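You operate a simulated robot arm through the tools that you are given. There is no shell and no other tool. Be economical: measure what you need, move in short steps, check, and stop when the job is done.

You run a simulated robot arm. Do the job below in one go: nothing can be reset, and whatever is moved stays where it is left.

JOB
Brake the coasting bowl to a stand and lock the drive off.
Fine: brake on only under 1500 rpm; at nought shut the cooler valve, then isolator off and hasp across.

Only the result counts: the job must be done as asked and must still hold three seconds after the hand-in. Knocking over, shifting, dropping, spilling or breaking anything else fails it.

ROBOT AND FRAMES
A 7-joint arm with a two-finger parallel gripper on a trunk, on a base that drives. Base frame: it is fixed to the floor where the robot stands at the start and does not move with it; the origin is under the middle of the robot, x ahead of it, y to its left, z up. Readings come in m, degrees, newtons and seconds.
With the tool pointing down near the work surface it reaches from about 0.1 to 0.68 m from the robot's upright axis, wherever it stands. Its first joint turns from -166.0 to 166.0 degrees. Places, roughly: bowl a isolator box [2.5, -0.6, 0.7]; bowl speed gauge [0.6, -0.2, 0.8]; brake bracket [0.8, 0, 0.7]; brake lever [0.7, 0, 0.8]; cooler valve [1.1, -0.5, 0.5]. Payload 1.57 kg.
The tool frame sits at the grasp point between the pads (the TCP): z along the fingers, y along the line on which they close. The tips reach 0.03 m beyond it. The gripper opens to 0.08 m. The fingers are 0.017 m wide and 0.012 m thick; the gripper's body (0.04 by 0.082 m) begins 0.08 m behind the TCP.
Orientation is that of the tool frame in the base frame, as a unit quaternion [x, y, z, w]. With the fingers straight down and closing along the base's y, the tool's x points along the base's -x, its y along +y and its z along -z.

CONTROLS
- The arm moves only by the tool move_arm. Its arguments are lists of equal length, an entry for each row: "xyz": the shift along the base's x, y, z in mm, a list of three; "rotation": the turn, a rotation vector about the base's x, y, z in rad, a list of three; "hand": the gripper command, from -1 (fully open) to 1 (shut), values between in proportion. In form: {"xyz": [[x, y, z], ...], "rotation": [[ax, ay, az], ...], "hand": [hand, ...]}. A call has 1 to 8 rows; each row is the pose to reach, as a shift and turn from the pose commanded when the call began. Rows are played at 5 a second. More than 0.05 m and 8.6 degrees between two rows, or a gripper value outside its range, and nothing of the call is played. A pose out of reach is approached as far as the arm can. The call stops where the force on the tool passes 50 N (or 10 N more than at its start, if that is more) or the arm is blocked; 0.2 s more then pass. The fingers move at their own pace (about 0.072 m/s each) and stop on an object; they squeeze with about 27 N. The grip force told is the motor's: it shows also when the fingers shut on nothing. Time passes only in rows, and 0.2 s behind the last, so rows that repeat a pose let the fingers close. It gives the time, the measured TCP pose, the force on the tool (base axes), the opening and the grip force at its end, in the units of the frame above (readings bear some noise), with the torque about the TCP (base axes, N m) and any sound that the robot's microphone picked up, and new pictures: "pictures" is both (left out), scene, wrist or none.
- Cameras (640 x 400 px; columns grow to the right, rows downward): "scene" is now at [-0.0045, 0.1109, 1.3986]; the picture's right is [-0.33, -0.95, 0.00], its down [-0.51, 0.18, -0.84] and it looks along [0.79, -0.27, -0.54] (base axes); focal length 287 px, centre (320, 200). "wrist" rides on the gripper at [0.072, -0.007, -0.122] in the tool frame; the picture's right is [0.09, 1.00, 0.00], its down [-0.84, 0.08, -0.54] and it looks along [-0.54, 0.05, 0.84] (tool axes); focal length 238 px, centre (320, 200). There is no depth. A picture from a camera that has moved, and an enlarged one, comes with that camera's place and axes in the base frame and with its lens.
- slide_trunk(by): slides the trunk up (or, below 0, down) by that many m; the arm and the scene camera ride with it, the base frame stays. It gives what a move gives, with no picture.
- roll_base(legs): drives the robot by 1 to 6 legs, each [ahead, left, turn to the left] in m, m and degrees, along the robot's own axes; the way and the turn of a leg run together, so that a leg with both is an arc; at most 1.5 m and 180 degrees a leg. The arm and the cameras ride along, it lands a little off, and it stops where it bumps. It gives what a move gives, and a new picture of the scene camera.
- pan_tilt(pan, tilt): turns the head with the scene camera to pan (to the left, within 86 degrees either way) and tilt (down, from -29 to 69), counted from straight ahead of the robot. It gives what a move gives, and a new picture of the scene camera.
- zoom(camera, box): a new picture of the part [left, top, right, bottom] of that camera's present view, enlarged. No time passes.
- sign_off(): hands the job in; it is judged then, once.

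Go step by step. Nothing tells you exact positions but the pictures and the camera data: compare them with the known pose of the tool, close in by small moves and look again before you grip or let go. The budget is 120 turns and 260 pictures, counting those below and the enlarged ones. Unless the task says otherwise, let go and move clear before handing in, and close with one line.

The tools are called after ">>>" as name(argument=value, ...) on one line, values as JSON. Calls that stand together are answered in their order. move_arm: Moves the arm, as the interface text tells. Its arguments: {"type":"object","properties":{"xyz":{"type":"array","items":{"type":"array","items":{"type":"number"}}},"rotation":{"type":"array","items":{"type":"array","items":{"type":"number"}}},"hand":{"type":"array","items":{"type":"number"}},"pictures":{"type":"string","enum":["both","scene","wrist","none"]}},"required":["xyz","rotation","hand"]} The other tools are called the same way: slide_trunk (by) slides the trunk up or down; roll_base (legs) drives the base; pan_tilt (pan, tilt) turns the head that bears the scene camera; zoom (camera, box) takes an enlarged picture of a part of a camera's view; sign_off () hands the job in.

At the start:

```text
time: 0.0
position: [0.3755, -0.1713, 1.0765]
tcp_rot: [0.0, 1.0, -0.001, 0.0]
force: [-0.2, -0.4, 0.0]
torque: [0.04, 0.0, 0.0]
grip_width: 0.08
finger_force: 0.0
trunk travel left (down, up): [-0.05, 0.065]
robot x, y, heading: [0.0024, -0.0003, 0.3]
head pan, tilt: [-19.0, 33.0]
```

scene: 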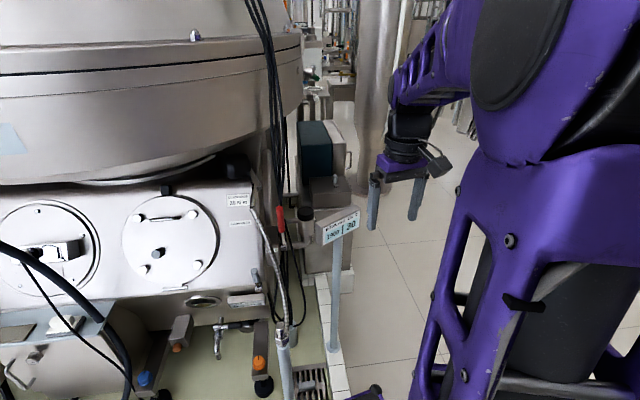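
wrist: 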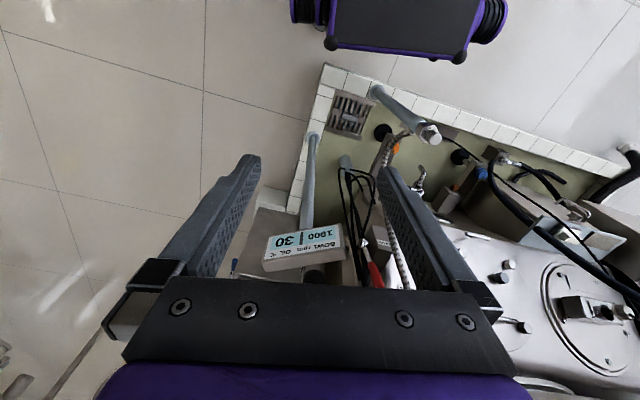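

I see a large centrifuge with a gauge on a post reading about 1900 rpm | 30, and what may be a red brake lever behind it. I'll zoom in on these before moving.

>>> zoom(camera="scene", box=[220, 140, 380, 240])

>>> zoom(camera="scene", box=[0, 200, 320, 400])

>>> zoom(camera="wrist", box=[240, 100, 480, 300])

```text
4.00 times, centred on (300, 190) of scene
camera zoom: at [-0.0045, 0.1109, 1.3986], right [-0.33, -0.95, 0.0], down [-0.51, 0.18, -0.84], along [0.79, -0.27, -0.54], focal length 1146 px, centre (400, 240)
```

zoom: 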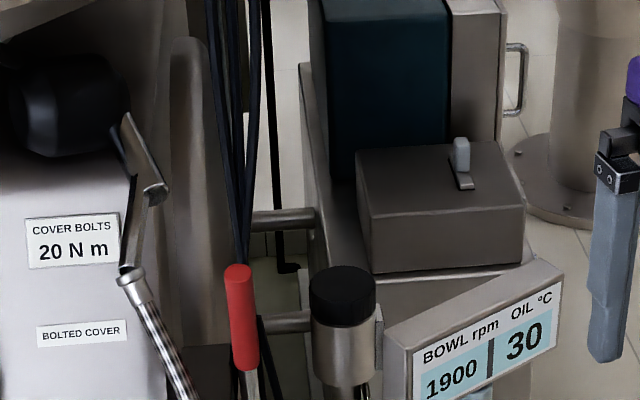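

```text
2.00 times, centred on (160, 300) of scene
camera zoom: at [-0.0045, 0.1109, 1.3986], right [-0.33, -0.95, 0.0], down [-0.51, 0.18, -0.84], along [0.79, -0.27, -0.54], focal length 573 px, centre (640, 0)
```

zoom: 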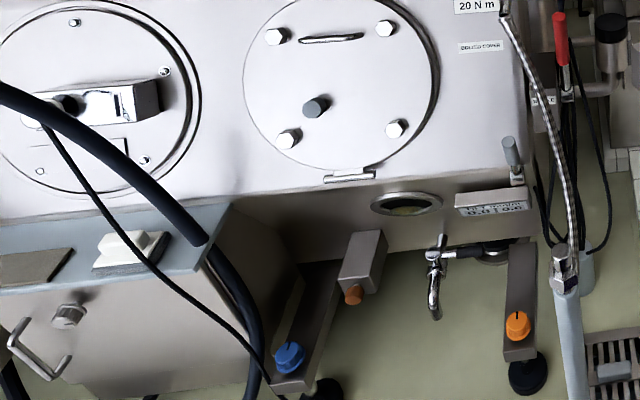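

```text
2.00 times, centred on (360, 200) of wrist
camera zoom: at [0.3027, -0.1785, 1.1971], right [-0.09, 1.0, 0.0], down [0.84, 0.08, 0.54], along [0.54, 0.05, -0.84], focal length 477 px, centre (240, 200)
```

zoom: 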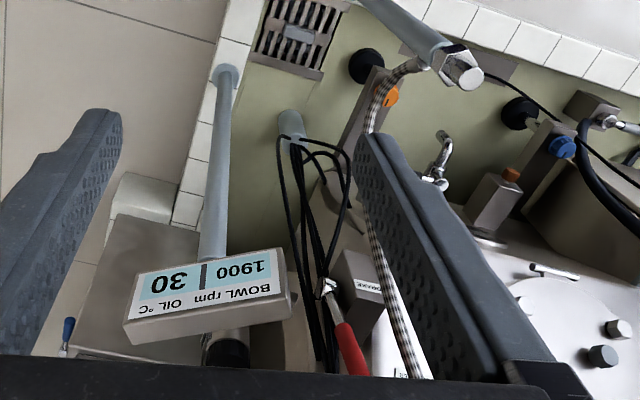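

The red brake lever is at about (0.7, 0, 0.87). The bowl is at 1900 rpm, so I have to wait. Meanwhile I'll look toward the valve and isolator.

>>> zoom(camera="scene", box=[270, 60, 370, 140])

>>> pan_tilt(pan=-5, tilt=40)

```text
5.00 times, centred on (320, 100) of scene
camera zoom: at [-0.0045, 0.1109, 1.3986], right [-0.33, -0.95, 0.0], down [-0.51, 0.18, -0.84], along [0.79, -0.27, -0.54], focal length 1433 px, centre (320, 700)
```

zoom: 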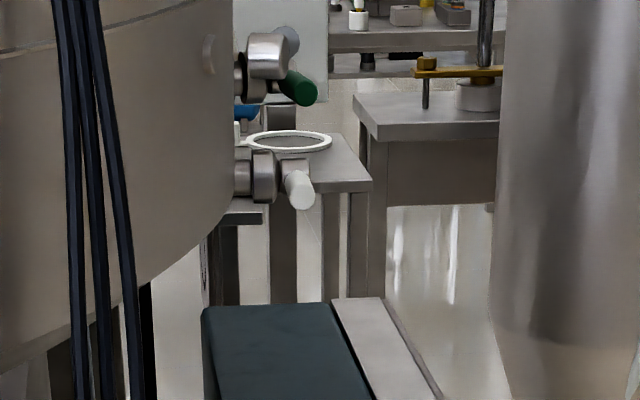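

```text
time: 0.8
position: [0.3738, -0.1714, 1.0767]
tcp_rot: [0.0, 1.0, 0.0, -0.001]
force: [-0.1, -0.8, -0.5]
torque: [-0.03, 0.0, -0.01]
grip_width: 0.08
finger_force: 0.0
trunk travel left (down, up): [-0.05, 0.065]
robot x, y, heading: [0.0037, -0.0033, -0.2]
head pan, tilt: [-5.0, 40.0]
camera scene: at [-0.004, 0.1325, 1.3879], right [-0.09, -1.0, 0.0], down [-0.64, 0.06, -0.77], along [0.76, -0.07, -0.64], focal length 287 px, centre (320, 200)
```

scene: 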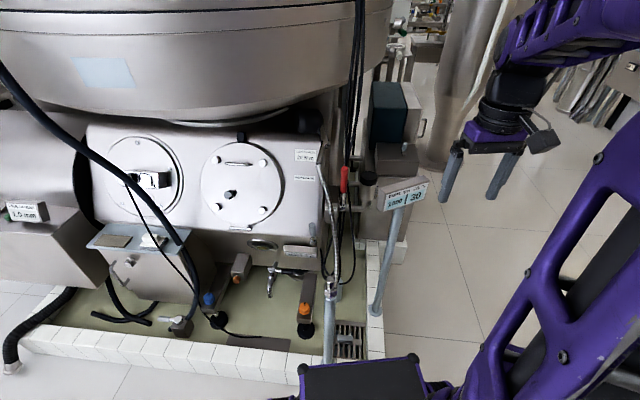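

The lever is in sight. I'll zoom in on it and move the hand over toward it slowly.

>>> zoom(camera="scene", box=[310, 140, 430, 250])

>>> move_arm(xyz=[[10, 40, 0], [20, 80, 0], [30, 120, 0], [40, 150, 0], [60, 171, 0]], rotation=[[0, 0, 0], [0, 0, 0], [0, 0, 0], [0, 0, 0], [0, 0, 0]], hand=[-1, -1, -1, -1, -1])

```text
3.64 times, centred on (370, 195) of scene
camera zoom: at [-0.004, 0.1325, 1.3879], right [-0.09, -1.0, 0.0], down [-0.64, 0.06, -0.77], along [0.76, -0.07, -0.64], focal length 1042 px, centre (138, 218)
```

zoom: 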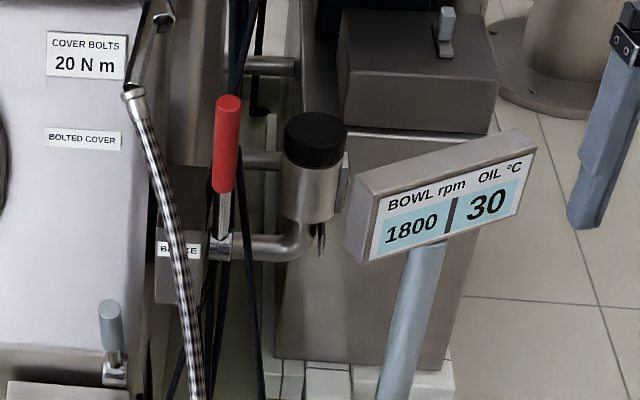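

```text
time: 2.0
position: [0.4342, -0.0029, 1.0774]
tcp_rot: [0.0, 1.0, 0.0, 0.0]
force: [-0.1, 0.0, 0.2]
torque: [-0.02, -0.01, -0.02]
grip_width: 0.0801
finger_force: 0.0
trunk travel left (down, up): [-0.05, 0.065]
robot x, y, heading: [0.0016, 0.0018, -0.2]
head pan, tilt: [-5.0, 40.0]
camera scene: at [-0.0042, 0.1326, 1.3879], right [-0.09, -1.0, 0.0], down [-0.64, 0.06, -0.77], along [0.76, -0.07, -0.64], focal length 287 px, centre (320, 200)
camera wrist: at [0.3619, -0.0097, 1.1986], right [-0.09, 1.0, 0.0], down [0.84, 0.08, 0.54], along [0.54, 0.05, -0.84], focal length 238 px, centre (320, 200)
```

scene: 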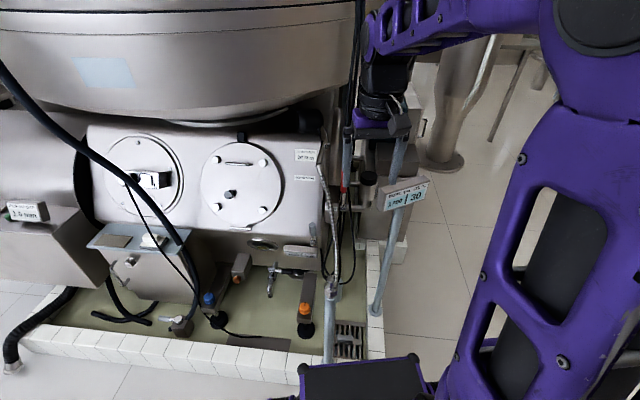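
wrist: 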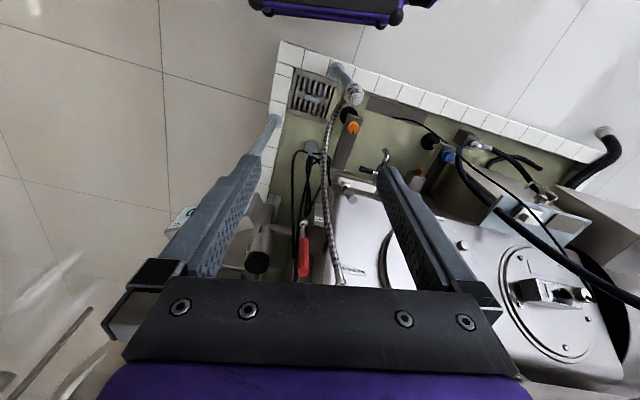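

Speed is dropping by about 100 rpm per second. The lever's red grip is about vertical, from (0.705, -0.007, 0.815) to (0.712, -0.01, 0.905). I'll zoom in to see how it pivots.

>>> zoom(camera="wrist", box=[240, 140, 380, 290])

>>> zoom(camera="scene", box=[320, 150, 420, 240])

```text
2.67 times, centred on (310, 215) of wrist
camera zoom: at [0.3619, -0.0097, 1.1986], right [-0.09, 1.0, 0.0], down [0.84, 0.08, 0.54], along [0.54, 0.05, -0.84], focal length 636 px, centre (347, 160)
```

zoom: 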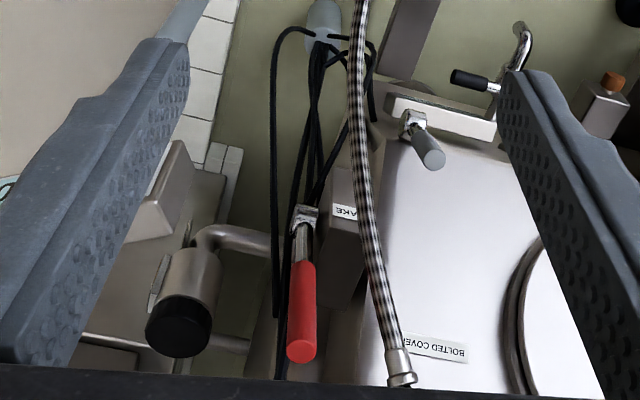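

```text
4.44 times, centred on (370, 195) of scene
camera zoom: at [-0.0042, 0.1326, 1.3879], right [-0.09, -1.0, 0.0], down [-0.64, 0.06, -0.77], along [0.76, -0.07, -0.64], focal length 1274 px, centre (98, 222)
```

zoom: 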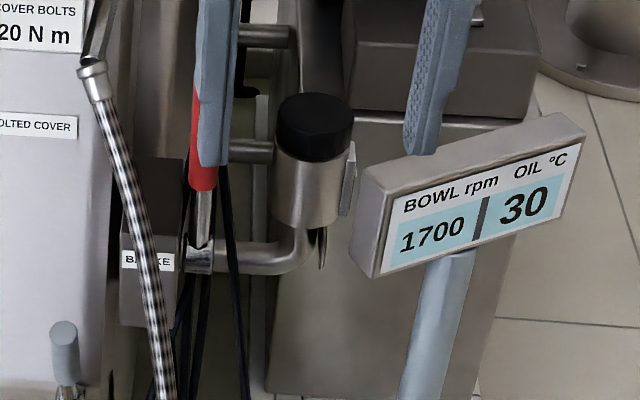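

The lever pivots about an axis along y on the side of the bracket, so it swings in x. I'll narrow the fingers to stay clear of the hose on the left and come in above the grip.

>>> move_arm(xyz=[[45, 0, 0], [90, 0, 0], [135, -2, -20], [180, -4, -40], [220, -6, -60], [250, -6, -80], [270, -6, -97]], rotation=[[0, 0, 0], [0, 0, 0], [0, 0, 0], [0, 0, 0], [0, 0, 0], [0, 0, 0], [0, 0, 0]], hand=[-0.25, -0.25, -0.25, -0.25, -0.25, -0.25, -0.25])

```text
time: 3.6
position: [0.7093, -0.004, 0.9782]
tcp_rot: [0.0, 1.0, 0.0, 0.0]
force: [-0.1, 0.2, -0.3]
torque: [-0.01, -0.02, 0.0]
grip_width: 0.05
finger_force: 0.0
trunk travel left (down, up): [-0.05, 0.065]
robot x, y, heading: [0.0025, 0.0009, 0.0]
head pan, tilt: [-5.0, 40.0]
camera scene: at [-0.0042, 0.1326, 1.3879], right [-0.09, -1.0, 0.0], down [-0.64, 0.06, -0.77], along [0.76, -0.07, -0.64], focal length 287 px, centre (320, 200)
camera wrist: at [0.6363, -0.0125, 1.1], right [-0.09, 1.0, 0.0], down [0.84, 0.08, 0.54], along [0.54, 0.05, -0.84], focal length 238 px, centre (320, 200)
```

scene: 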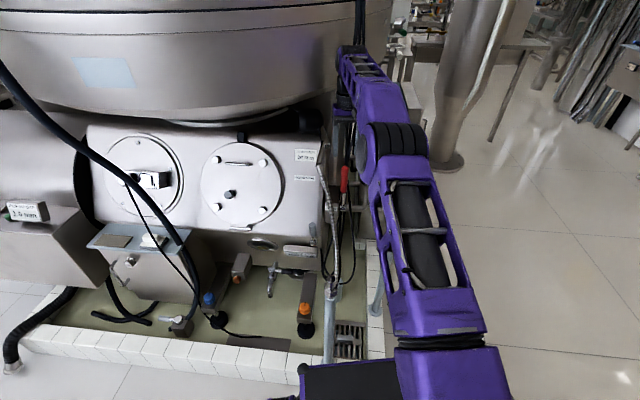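
wrist: 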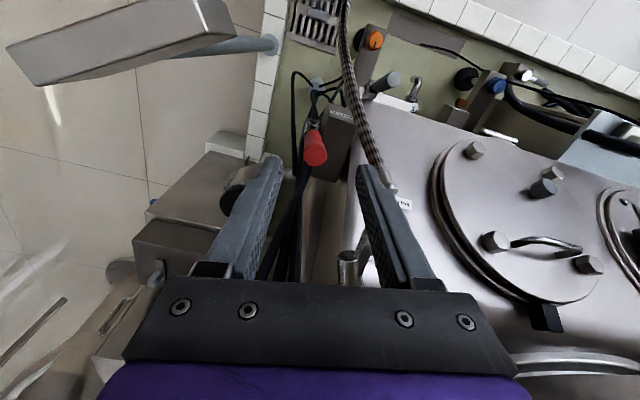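

The lever's end is at (0.711, -0.009, 0.905), and the hose clears the fingers. I'll lower them around the grip without closing yet. That also lets time pass.

>>> move_arm(xyz=[[2, -5, 0], [2, -5, -30], [2, -5, -60], [2, -5, -95], [2, -5, -95], [2, -5, -95], [2, -5, -95], [2, -5, -95]], rotation=[[0, 0, 0], [0, 0, 0], [0, 0, 0], [0, 0, 0], [0, 0, 0], [0, 0, 0], [0, 0, 0], [0, 0, 0]], hand=[-0.25, -0.25, -0.25, -0.25, -0.25, -0.25, -0.25, -0.25])

>>> pan_tilt(pan=-20, tilt=35)

```text
time: 5.4
position: [0.7069, -0.0116, 0.8832]
tcp_rot: [0.0, 1.0, -0.001, 0.0]
force: [-1.1, -0.4, 0.2]
torque: [-0.01, -0.01, -0.03]
grip_width: 0.0499
finger_force: 0.1
trunk travel left (down, up): [-0.05, 0.065]
robot x, y, heading: [0.0025, -0.0037, 0.1]
head pan, tilt: [-5.0, 40.0]
camera scene: at [-0.004, 0.1326, 1.3879], right [-0.09, -1.0, 0.0], down [-0.64, 0.06, -0.77], along [0.76, -0.07, -0.64], focal length 287 px, centre (320, 200)
camera wrist: at [0.6352, -0.0199, 1.0049], right [-0.09, 1.0, 0.0], down [0.84, 0.08, 0.54], along [0.54, 0.05, -0.84], focal length 238 px, centre (320, 200)
```

scene: 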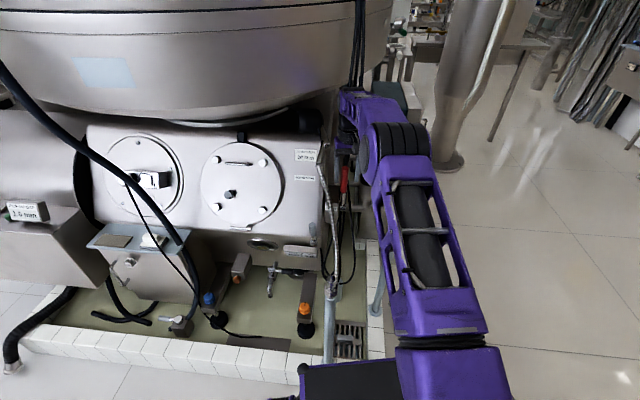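
wrist: 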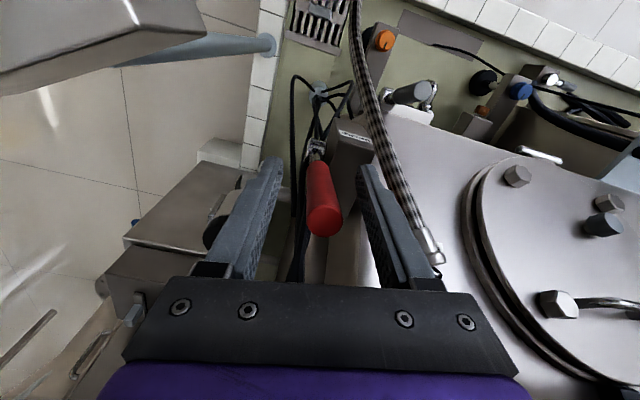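

```text
time: 6.1
position: [0.7071, -0.0124, 0.8836]
tcp_rot: [0.0, 1.0, 0.001, 0.0]
force: [-0.6, 0.3, 0.6]
torque: [0.01, 0.0, 0.02]
grip_width: 0.0501
finger_force: 0.1
trunk travel left (down, up): [-0.05, 0.065]
robot x, y, heading: [0.0013, -0.0015, 0.1]
head pan, tilt: [-20.0, 35.0]
camera scene: at [-0.0059, 0.1099, 1.3954], right [-0.34, -0.94, 0.0], down [-0.54, 0.2, -0.82], along [0.77, -0.28, -0.57], focal length 287 px, centre (320, 200)
```

scene: 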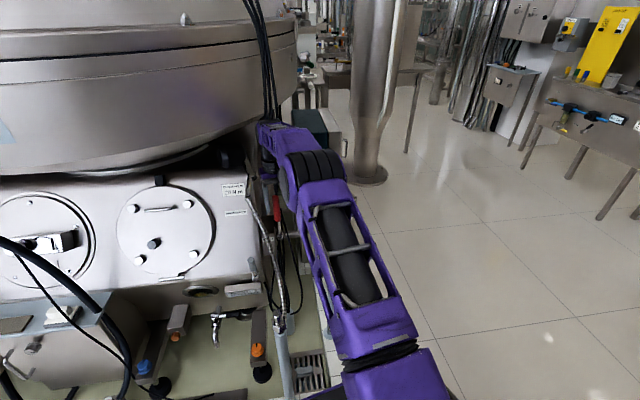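

The lever is between the fingers, but my forearm hides the gauge, and I won't brake without reading the speed. I'll lift and draw back to read it.

>>> move_arm(xyz=[[0, 0, 45], [0, 0, 90], [-45, 0, 110], [-90, 0, 130], [-135, 5, 150], [-180, 5, 170], [-225, 5, 190], [-270, 5, 190]], rotation=[[0, 0, 0], [0, 0, 0], [0, 0, 0], [0, 0, 0], [0, 0, 0], [0, 0, 0], [0, 0, 0], [0, 0, 0]], hand=[-0.25, -0.25, -0.25, -0.25, -0.25, -0.25, -0.25, -0.25], pictures="none")

>>> zoom(camera="scene", box=[260, 170, 420, 290])

```text
time: 7.9
position: [0.4346, -0.0065, 1.0768]
tcp_rot: [0.0, 1.0, 0.0, 0.0]
force: [0.6, 0.3, -0.2]
torque: [-0.02, 0.02, -0.01]
grip_width: 0.0501
finger_force: 0.2
trunk travel left (down, up): [-0.05, 0.065]
robot x, y, heading: [0.0008, 0.0006, -0.3]
head pan, tilt: [-20.0, 35.0]
```

```text
3.33 times, centred on (340, 230) of scene
camera zoom: at [-0.0058, 0.1099, 1.3954], right [-0.34, -0.94, 0.0], down [-0.54, 0.2, -0.82], along [0.77, -0.28, -0.57], focal length 955 px, centre (253, 100)
```

zoom: 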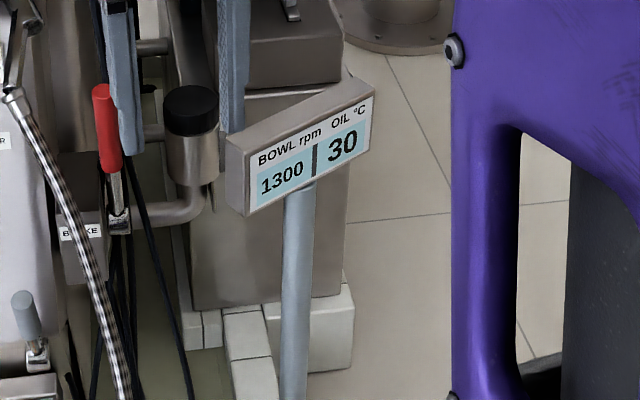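

The gauge reads 1300 rpm, below 1500 and still falling, so braking is allowed. I'll go back and grip the lever.

>>> move_arm(xyz=[[45, 0, 0], [90, 0, -20], [135, -2, -40], [180, -4, -60], [225, -5, -80], [260, -5, -100], [276, -5, -145], [276, -5, -190]], rotation=[[0, 0, 0], [0, 0, 0], [0, 0, 0], [0, 0, 0], [0, 0, 0], [0, 0, 0], [0, 0, 0], [0, 0, 0]], hand=[-0.25, -0.25, -0.25, -0.25, -0.25, -0.25, -0.25, -0.25], pictures="none")

>>> move_arm(xyz=[[0, 0, 0], [0, 0, 0], [0, 0, 0]], rotation=[[0, 0, 0], [0, 0, 0], [0, 0, 0]], hand=[1, 1, 1], pictures="wrist")

```text
time: 9.7
position: [0.7116, -0.0126, 0.8859]
tcp_rot: [0.0, 1.0, 0.0, 0.001]
force: [-0.3, 0.6, 0.7]
torque: [-0.01, 0.02, -0.01]
grip_width: 0.0498
finger_force: 0.1
trunk travel left (down, up): [-0.05, 0.065]
robot x, y, heading: [0.0017, -0.0013, 0.0]
head pan, tilt: [-20.0, 35.0]
```

```text
time: 10.5
position: [0.7123, -0.0076, 0.885]
tcp_rot: [-0.002, 1.0, 0.0, -0.001]
force: [2.3, 17.1, -2.8]
torque: [-0.45, 0.02, 0.23]
grip_width: 0.022
finger_force: 34.5
trunk travel left (down, up): [-0.05, 0.065]
robot x, y, heading: [-0.0015, -0.0017, 0.1]
head pan, tilt: [-20.0, 35.0]
camera wrist: at [0.6405, -0.0166, 1.0064], right [-0.1, 1.0, 0.0], down [0.84, 0.08, 0.54], along [0.54, 0.05, -0.84], focal length 238 px, centre (320, 200)
```

wrist: 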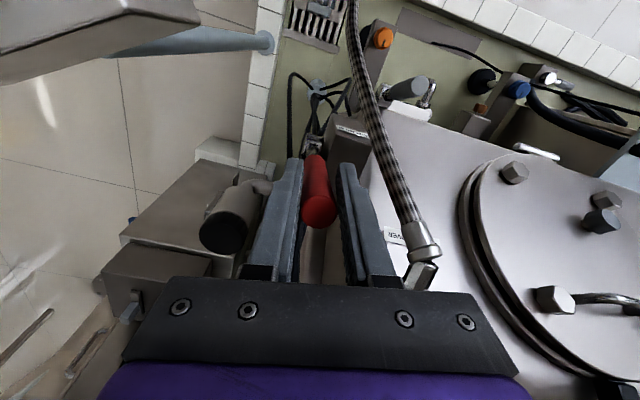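

The lever is gripped with some side load. I'll move y to relieve that and test by pulling toward the robot.

>>> move_arm(xyz=[[0, 5, 0], [-10, 5, 0], [-20, 5, 0], [-30, 5, -2]], rotation=[[0, 0, 0], [0, 0, 0], [0, 0, 0], [0, 0, 0]], hand=[1, 1, 1, 1], pictures="wrist")

```text
time: 11.5
position: [0.6834, -0.003, 0.8798]
tcp_rot: [-0.001, 1.0, 0.002, -0.002]
force: [15.0, 16.3, -21.1]
torque: [-0.21, -0.39, 0.13]
grip_width: 0.0213
finger_force: 34.5
trunk travel left (down, up): [-0.05, 0.065]
robot x, y, heading: [0.0, 0.001, 0.2]
head pan, tilt: [-20.0, 35.0]
camera wrist: at [0.6121, -0.0108, 1.0019], right [-0.09, 1.0, 0.0], down [0.84, 0.08, 0.54], along [0.54, 0.05, -0.84], focal length 238 px, centre (320, 200)
```

wrist: 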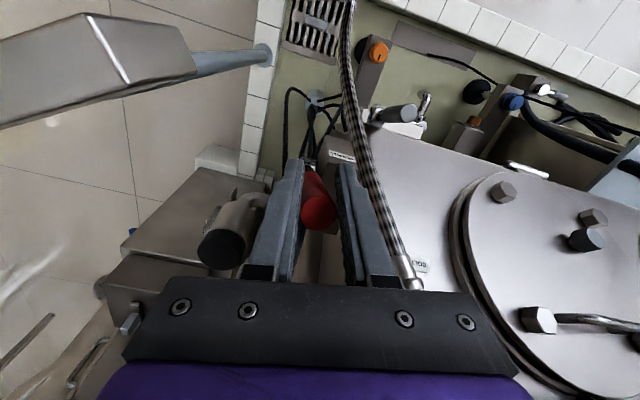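

The lever is moving. Its arc is yawed a little (-x with some +y) and dips, so I'll follow that.

>>> move_arm(xyz=[[-8, 6, -6], [-16, 10, -10], [-24, 14, -15], [-32, 17, -21]], rotation=[[0, 0, 0], [0, 0, 0], [0, 0, 0], [0, 0, 0]], hand=[1, 1, 1, 1])

```text
time: 12.5
position: [0.6487, 0.0043, 0.8638]
tcp_rot: [0.002, 1.0, -0.003, 0.002]
force: [-7.9, -25.6, 16.6]
torque: [0.19, -1.05, -0.21]
grip_width: 0.0202
finger_force: 34.2
trunk travel left (down, up): [-0.05, 0.065]
robot x, y, heading: [0.0002, -0.0032, -0.2]
head pan, tilt: [-20.0, 35.0]
camera scene: at [-0.008, 0.1079, 1.3959], right [-0.34, -0.94, 0.0], down [-0.54, 0.2, -0.82], along [0.77, -0.28, -0.57], focal length 287 px, centre (320, 200)
camera wrist: at [0.5768, -0.0029, 0.9859], right [-0.09, 1.0, -0.01], down [0.84, 0.08, 0.54], along [0.54, 0.04, -0.84], focal length 238 px, centre (320, 200)
```

scene: 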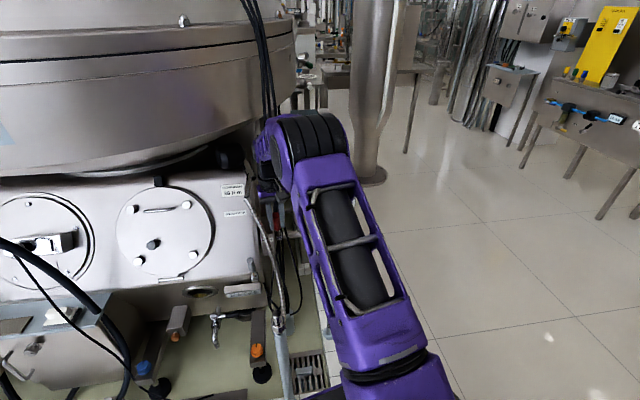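
wrist: 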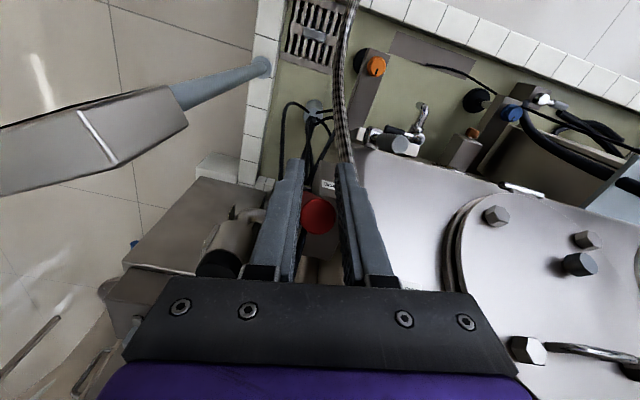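

I overshot in y and z; the handle now tilts clearly toward the robot. I'll ease y back and keep pulling.

>>> move_arm(xyz=[[-5, -7, 2], [-15, -7, -2], [-25, -6, -8], [-34, -5, -15]], rotation=[[0, 0, 0], [0, 0, 0], [0, 0, 0], [0, 0, 0]], hand=[1, 1, 1, 1], pictures="wrist")

```text
time: 13.5
position: [0.6157, 0.0076, 0.8449]
tcp_rot: [0.0, 1.0, 0.001, 0.0]
force: [0.0, -0.5, -0.4]
torque: [-0.04, 0.0, 0.02]
grip_width: 0.0
finger_force: 21.7
trunk travel left (down, up): [-0.05, 0.065]
robot x, y, heading: [0.0021, -0.0002, 0.2]
head pan, tilt: [-20.0, 35.0]
camera wrist: at [0.5446, -0.0005, 0.9666], right [-0.09, 1.0, 0.0], down [0.84, 0.08, 0.54], along [0.54, 0.05, -0.84], focal length 238 px, centre (320, 200)
```

wrist: 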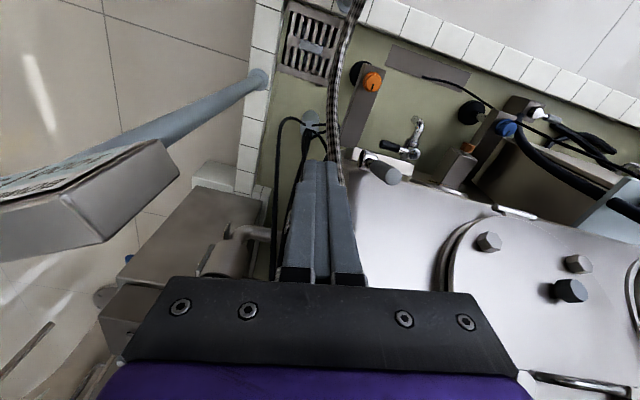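

The grip slipped off the handle. I'll lift and retract to see where the lever stands and what the speed is doing.

>>> move_arm(xyz=[[-20, 0, 45], [-45, 0, 90], [-70, 0, 135], [-110, 0, 180], [-150, 0, 220]], rotation=[[0, 0, 0], [0, 0, 0], [0, 0, 0], [0, 0, 0], [0, 0, 0]], hand=[1, 1, 1, -0.25, -0.25], pictures="wrist")

>>> zoom(camera="scene", box=[220, 150, 400, 270])

>>> zoom(camera="wrist", box=[220, 100, 420, 290])

```text
refused: row 2 steps farther than a row can; nothing moved
```

```text
3.33 times, centred on (310, 210) of scene
camera zoom: at [-0.0059, 0.1099, 1.3954], right [-0.34, -0.94, 0.0], down [-0.54, 0.2, -0.82], along [0.77, -0.28, -0.57], focal length 955 px, centre (353, 167)
```

zoom: 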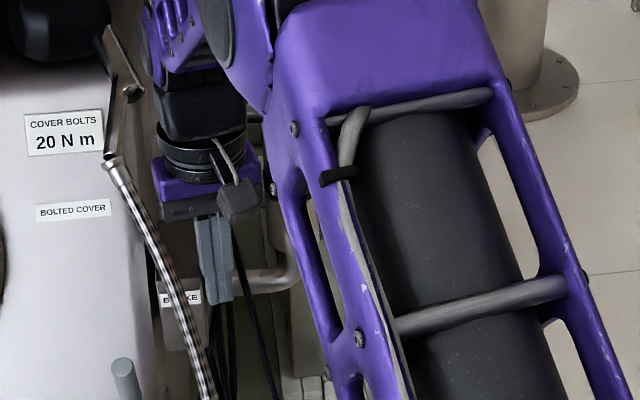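

```text
2.11 times, centred on (320, 195) of wrist
camera zoom: at [0.5446, -0.0005, 0.9666], right [-0.09, 1.0, 0.0], down [0.84, 0.08, 0.54], along [0.54, 0.05, -0.84], focal length 502 px, centre (320, 210)
```

zoom: 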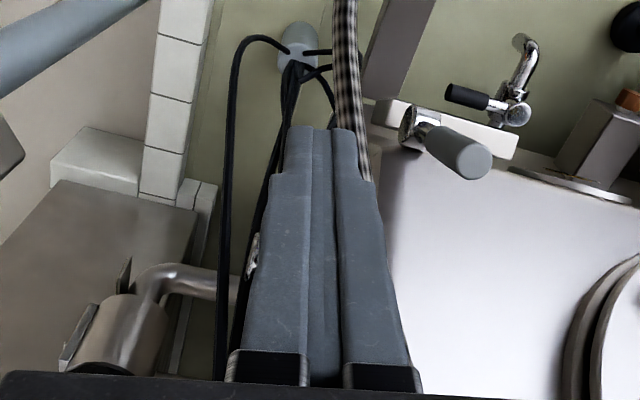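

>>> move_arm(xyz=[[-15, 0, 45], [-30, 0, 90], [-50, 0, 135], [-80, 0, 170], [-110, 0, 205], [-150, 0, 215]], rotation=[[0, 0, 0], [0, 0, 0], [0, 0, 0], [0, 0, 0], [0, 0, 0], [0, 0, 0]], hand=[1, 1, 1, -0.25, -0.25, -0.25], pictures="wrist")

>>> zoom(camera="scene", box=[220, 150, 400, 270])

>>> zoom(camera="wrist", box=[220, 100, 420, 290])

```text
time: 14.9
position: [0.4678, 0.0095, 1.0602]
tcp_rot: [0.0, 1.0, 0.001, -0.001]
force: [-0.1, 0.2, 0.1]
torque: [0.01, 0.02, -0.01]
grip_width: 0.0501
finger_force: 0.0
trunk travel left (down, up): [-0.05, 0.065]
robot x, y, heading: [0.0005, -0.0032, -0.1]
head pan, tilt: [-20.0, 35.0]
camera wrist: at [0.3952, 0.0015, 1.1814], right [-0.09, 1.0, 0.0], down [0.84, 0.08, 0.54], along [0.54, 0.05, -0.84], focal length 238 px, centre (320, 200)
```

wrist: 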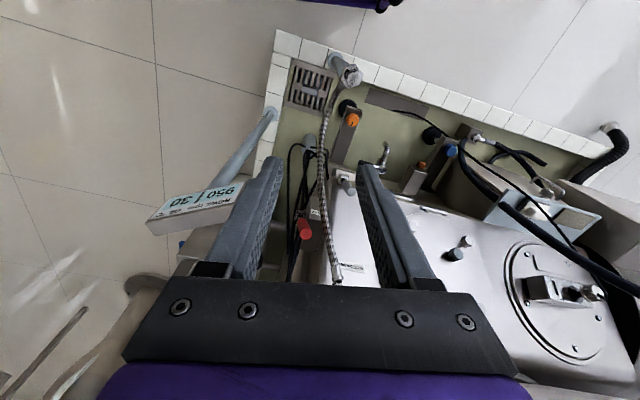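

```text
3.33 times, centred on (310, 210) of scene
camera zoom: at [-0.0058, 0.1099, 1.3954], right [-0.34, -0.94, 0.0], down [-0.54, 0.2, -0.82], along [0.77, -0.28, -0.57], focal length 955 px, centre (353, 167)
```

zoom: 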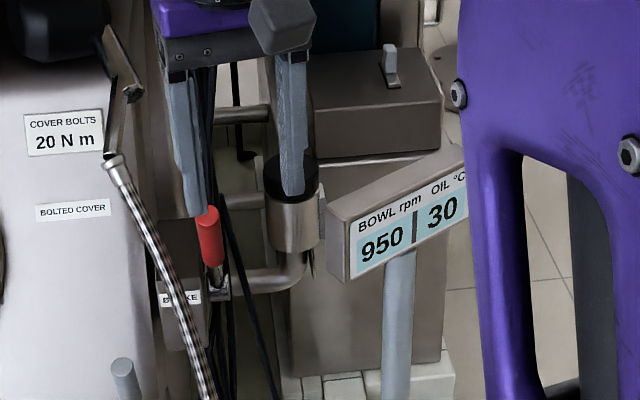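

```text
2.11 times, centred on (320, 195) of wrist
camera zoom: at [0.3952, 0.0015, 1.1814], right [-0.09, 1.0, 0.0], down [0.84, 0.08, 0.54], along [0.54, 0.05, -0.84], focal length 502 px, centre (320, 210)
```

zoom: 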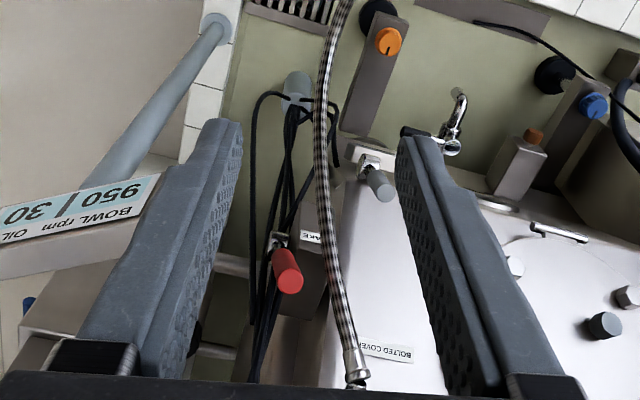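

Speed is 950 and still just coasting. The lever has moved about 27° with its end near (0.65, 0, 0.885), but the brake isn't biting. I'll put the nearly closed fingers behind the lever and pull it with a positive contact.

>>> move_arm(xyz=[[45, 0, -15], [90, -4, -30], [135, -8, -45], [180, -12, -60], [220, -13, -80], [247, -13, -105]], rotation=[[0, 0, 0], [0, 0, 0], [0, 0, 0], [0, 0, 0], [0, 0, 0], [0, 0, 0]], hand=[0.75, 0.75, 0.75, 0.75, 0.75, 0.75], pictures="wrist")

```text
time: 16.3
position: [0.7114, -0.007, 0.9553]
tcp_rot: [0.0, 1.0, 0.0, -0.001]
force: [-0.3, -0.1, -0.2]
torque: [0.04, -0.05, 0.03]
grip_width: 0.0099
finger_force: 0.1
trunk travel left (down, up): [-0.05, 0.065]
robot x, y, heading: [0.0008, -0.0019, -0.1]
head pan, tilt: [-20.0, 35.0]
camera wrist: at [0.6395, -0.0139, 1.0761], right [-0.09, 1.0, 0.0], down [0.84, 0.08, 0.54], along [0.54, 0.05, -0.84], focal length 238 px, centre (320, 200)
```

wrist: 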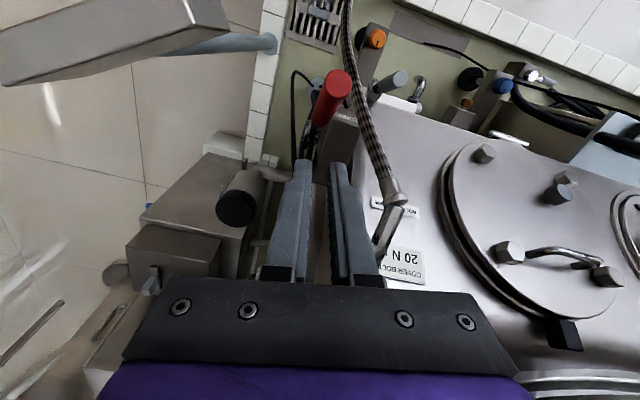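

The handle runs from (0.707, -0.008, 0.80) to (0.664, 0.001, 0.88). I'll drop the fingers behind it at x≈0.725 and then pull.

>>> move_arm(xyz=[[12, 3, 0], [14, 3, -30], [14, 3, -60], [14, 3, -92], [4, 4, -95], [-6, 5, -98]], rotation=[[0, 0, 0], [0, 0, 0], [0, 0, 0], [0, 0, 0], [0, 0, 0], [0, 0, 0]], hand=[0.75, 0.75, 0.75, 0.75, 0.75, 0.75], pictures="wrist")

```text
time: 17.7
position: [0.7086, -0.0016, 0.8604]
tcp_rot: [0.0, 1.0, 0.001, 0.0]
force: [-0.8, -0.4, -0.6]
torque: [0.0, -0.02, 0.01]
grip_width: 0.01
finger_force: 0.1
out of reach, approached as far as the arm can: row 1
trunk travel left (down, up): [-0.05, 0.065]
robot x, y, heading: [0.0018, 0.0013, 0.2]
head pan, tilt: [-20.0, 35.0]
camera wrist: at [0.6363, -0.0086, 0.9806], right [-0.09, 1.0, 0.0], down [0.84, 0.08, 0.54], along [0.54, 0.05, -0.84], focal length 238 px, centre (320, 200)
```

wrist: 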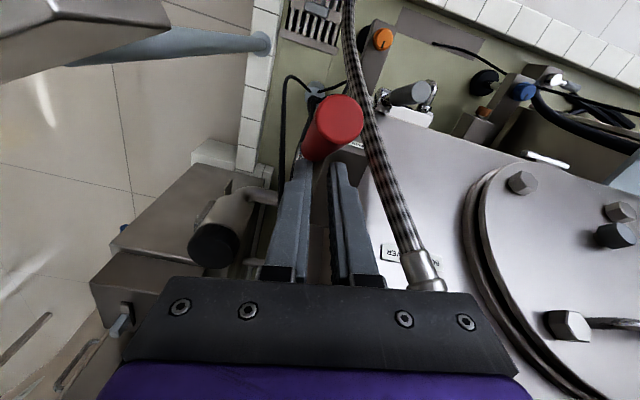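

The fingers are behind the handle. I'll pull toward the robot and down along the arc.

>>> move_arm(xyz=[[-10, 3, -4], [-20, 4, -9], [-30, 5, -14], [-40, 6, -20], [-50, 7, -27], [-60, 8, -35]], rotation=[[0, 0, 0], [0, 0, 0], [0, 0, 0], [0, 0, 0], [0, 0, 0], [0, 0, 0]], hand=[0.75, 0.75, 0.75, 0.75, 0.75, 0.75], pictures="wrist")

```text
time: 19.1
position: [0.6461, 0.0051, 0.8231]
tcp_rot: [0.0, 1.0, 0.0, -0.002]
force: [-0.2, 1.0, 0.7]
torque: [0.06, 0.02, -0.01]
grip_width: 0.0103
finger_force: 0.4
trunk travel left (down, up): [-0.05, 0.065]
robot x, y, heading: [-0.0007, -0.0022, -0.0]
head pan, tilt: [-20.0, 35.0]
camera wrist: at [0.5747, -0.0027, 0.9441], right [-0.09, 1.0, 0.0], down [0.84, 0.08, 0.54], along [0.54, 0.05, -0.84], focal length 238 px, centre (320, 200)
```

wrist: 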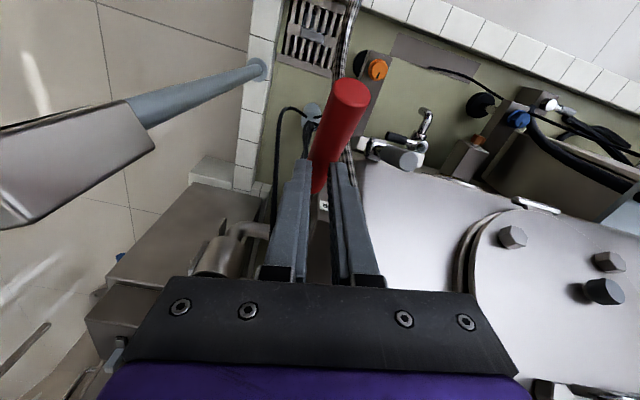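

The lever is at about 50° and following with little resistance. I'll continue the pull.

>>> move_arm(xyz=[[-10, 2, -8], [-20, 4, -16], [-30, 6, -25], [-38, 7, -34], [-45, 8, -44]], rotation=[[0, 0, 0], [0, 0, 0], [0, 0, 0], [0, 0, 0], [0, 0, 0]], hand=[0.75, 0.75, 0.75, 0.75, 0.75], pictures="both")

>>> zoom(camera="wrist", box=[220, 50, 420, 280])

```text
time: 20.3
position: [0.6026, 0.0148, 0.7796]
tcp_rot: [0.0, 1.0, 0.0, 0.002]
force: [3.9, -0.1, 7.0]
torque: [0.04, 0.01, 0.03]
grip_width: 0.0096
finger_force: 0.1
trunk travel left (down, up): [-0.05, 0.065]
robot x, y, heading: [0.0006, -0.0006, 0.2]
head pan, tilt: [-20.0, 35.0]
camera scene: at [-0.0062, 0.1098, 1.3956], right [-0.34, -0.94, 0.0], down [-0.54, 0.2, -0.82], along [0.77, -0.28, -0.57], focal length 287 px, centre (320, 200)
camera wrist: at [0.5302, 0.0065, 0.9006], right [-0.09, 1.0, 0.0], down [0.83, 0.08, 0.54], along [0.54, 0.05, -0.84], focal length 238 px, centre (320, 200)
```

scene: 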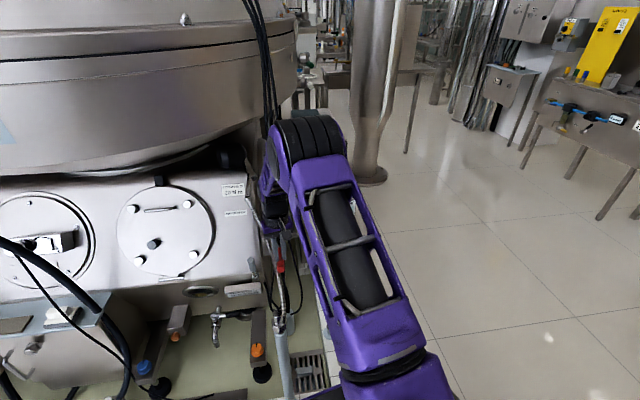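
wrist: 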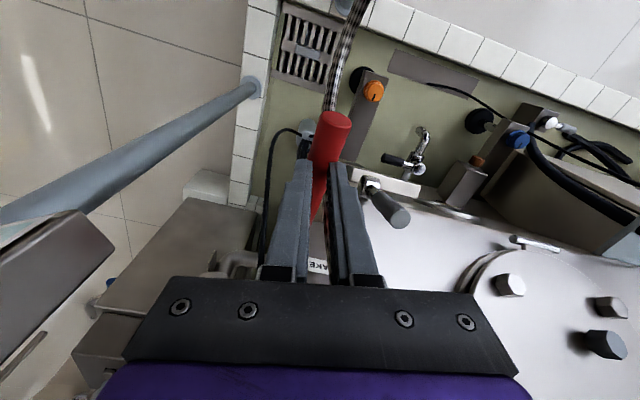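

```text
1.74 times, centred on (320, 165) of wrist
camera zoom: at [0.5302, 0.0065, 0.9006], right [-0.09, 1.0, 0.0], down [0.83, 0.08, 0.54], along [0.54, 0.05, -0.84], focal length 414 px, centre (320, 261)
```

zoom: 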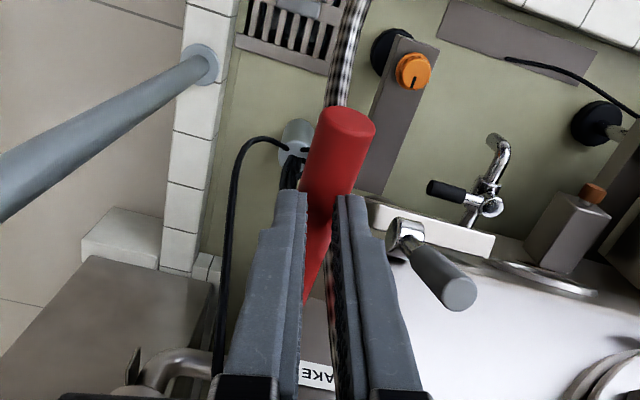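

The fingers are now pressing down on top of the handle, and the lever looks almost horizontal. I'll lift away to check the gauge and lever.

>>> move_arm(xyz=[[0, 0, 45], [-15, 0, 90], [-40, 0, 130], [-70, 0, 170], [-100, 0, 210], [-130, 0, 240], [-150, 0, 270]], rotation=[[0, 0, 0], [0, 0, 0], [0, 0, 0], [0, 0, 0], [0, 0, 0], [0, 0, 0], [0, 0, 0]], hand=[0.75, 0.75, 0.75, 0.75, 0.75, 0.75, 0.75], pictures="wrist")

>>> zoom(camera="scene", box=[220, 150, 400, 270])

>>> zoom(camera="wrist", box=[220, 100, 420, 290])

```text
time: 21.9
position: [0.4515, 0.0139, 1.0505]
tcp_rot: [0.0, 1.0, 0.0, 0.0]
force: [-0.6, 0.9, -0.2]
torque: [0.01, 0.01, 0.0]
grip_width: 0.01
finger_force: 0.1
trunk travel left (down, up): [-0.05, 0.065]
robot x, y, heading: [0.0015, -0.0053, -0.2]
head pan, tilt: [-20.0, 35.0]
camera wrist: at [0.38, 0.0059, 1.1713], right [-0.09, 1.0, 0.0], down [0.84, 0.08, 0.54], along [0.54, 0.05, -0.84], focal length 238 px, centre (320, 200)
```

wrist: 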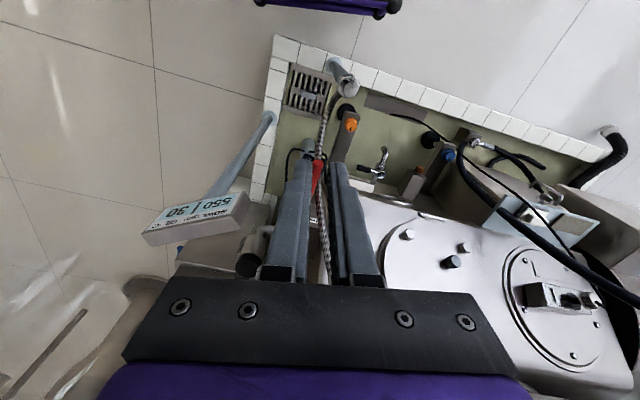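

```text
3.33 times, centred on (310, 210) of scene
camera zoom: at [-0.0058, 0.1099, 1.3954], right [-0.34, -0.94, 0.0], down [-0.54, 0.2, -0.82], along [0.77, -0.28, -0.57], focal length 955 px, centre (353, 167)
```

zoom: 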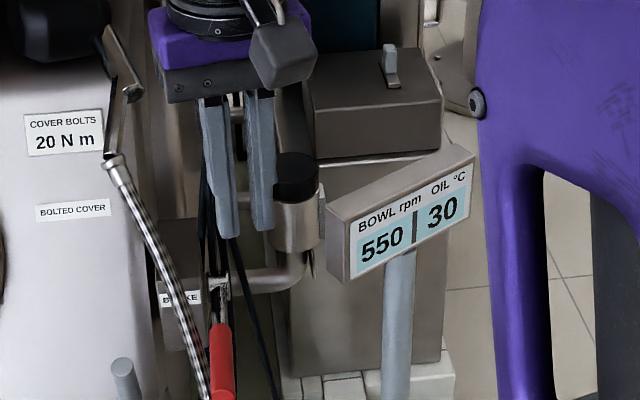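

```text
2.11 times, centred on (320, 195) of wrist
camera zoom: at [0.38, 0.0059, 1.1713], right [-0.09, 1.0, 0.0], down [0.84, 0.08, 0.54], along [0.54, 0.05, -0.84], focal length 502 px, centre (320, 210)
```

zoom: 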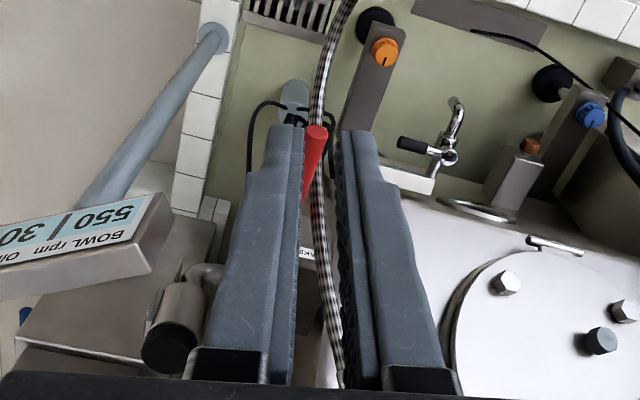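

Coasting alone would give about 680, and the gauge shows 550, so the brake is on. I'll wait and look toward the cooler valve at about (1.1, -0.5, 0.5).

>>> pan_tilt(pan=-28, tilt=38)

>>> zoom(camera="scene", box=[200, 120, 360, 240])

>>> zoom(camera="scene", box=[400, 0, 640, 150])

```text
time: 22.6
position: [0.4516, 0.0129, 1.0477]
tcp_rot: [-0.001, 1.0, 0.0, 0.0]
force: [1.4, 0.6, 0.0]
torque: [-0.03, 0.01, 0.02]
grip_width: 0.0101
finger_force: 0.1
trunk travel left (down, up): [-0.05, 0.065]
robot x, y, heading: [0.0015, 0.0009, -0.2]
head pan, tilt: [-28.0, 38.0]
camera scene: at [-0.0125, 0.0995, 1.3909], right [-0.47, -0.88, 0.0], down [-0.54, 0.29, -0.79], along [0.7, -0.37, -0.62], focal length 287 px, centre (320, 200)
```

scene: 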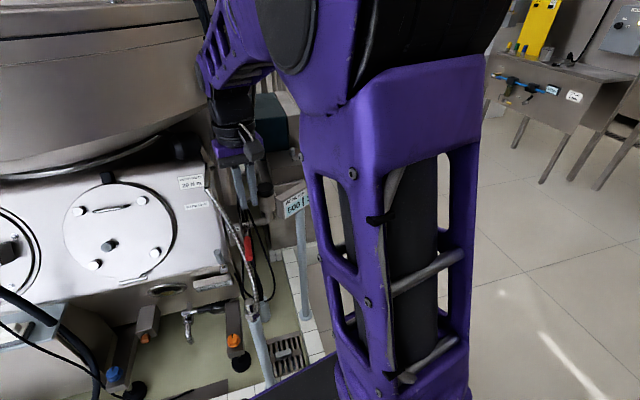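

```text
3.33 times, centred on (280, 180) of scene
camera zoom: at [-0.0125, 0.0995, 1.3909], right [-0.47, -0.88, 0.0], down [-0.54, 0.29, -0.79], along [0.7, -0.37, -0.62], focal length 955 px, centre (453, 267)
```

zoom: 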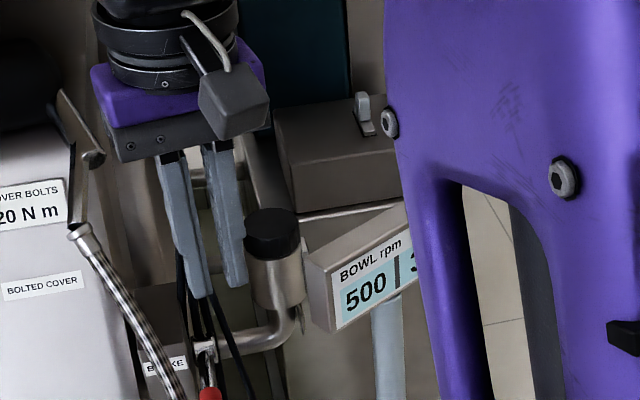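

```text
2.67 times, centred on (520, 75) of scene
camera zoom: at [-0.0125, 0.0995, 1.3909], right [-0.47, -0.88, 0.0], down [-0.54, 0.29, -0.79], along [0.7, -0.37, -0.62], focal length 764 px, centre (-213, 533)
```

zoom: 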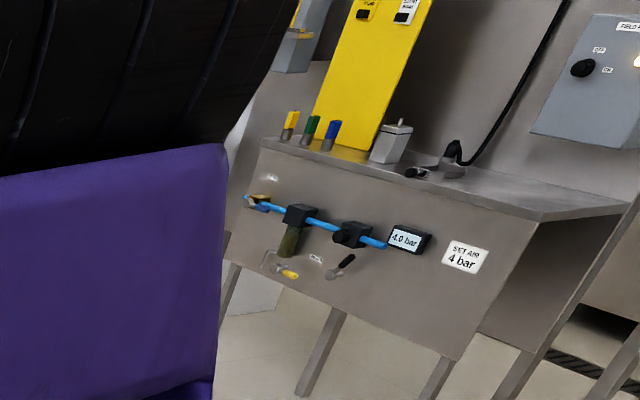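

Now 500 rpm and falling about 70 per second. I'll swing the arm over to the left to free the view while it stops.

>>> move_arm(xyz=[[-30, 35, 0], [-60, 70, 0], [-90, 105, 0], [-110, 145, 0], [-130, 185, 0], [-150, 220, 0], [-160, 250, 0], [-170, 270, 0]], rotation=[[0, 0, 0], [0, 0, 0], [0, 0, 0], [0, 0, 0], [0, 0, 0], [0, 0, 0], [0, 0, 0], [0, 0, 0]], hand=[0, 0, 0, 0, 0, 0, 0, 0], pictures="scene")

>>> zoom(camera="scene", box=[180, 100, 420, 280])

```text
time: 24.4
position: [0.2834, 0.2869, 1.0519]
tcp_rot: [0.0, 1.0, 0.0, 0.0]
force: [0.2, 0.7, 0.2]
torque: [0.02, -0.02, -0.02]
grip_width: 0.0402
finger_force: 0.1
trunk travel left (down, up): [-0.05, 0.065]
robot x, y, heading: [-0.001, 0.0012, -0.0]
head pan, tilt: [-28.0, 38.0]
camera scene: at [-0.0124, 0.0994, 1.3909], right [-0.47, -0.88, 0.0], down [-0.54, 0.29, -0.79], along [0.7, -0.37, -0.62], focal length 287 px, centre (320, 200)
```

scene: 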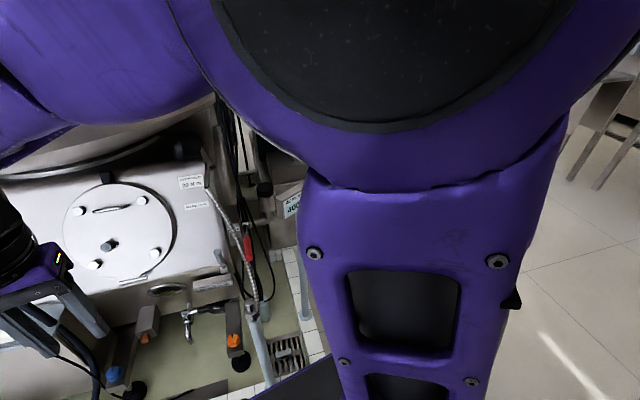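

```text
2.22 times, centred on (300, 190) of scene
camera zoom: at [-0.0124, 0.0994, 1.3909], right [-0.47, -0.88, 0.0], down [-0.54, 0.29, -0.79], along [0.7, -0.37, -0.62], focal length 637 px, centre (364, 222)
```

zoom: 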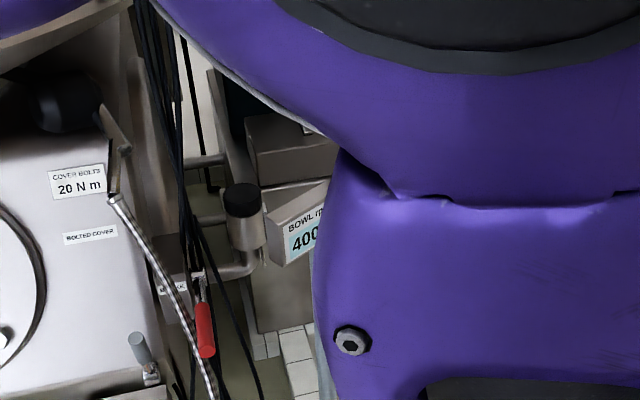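

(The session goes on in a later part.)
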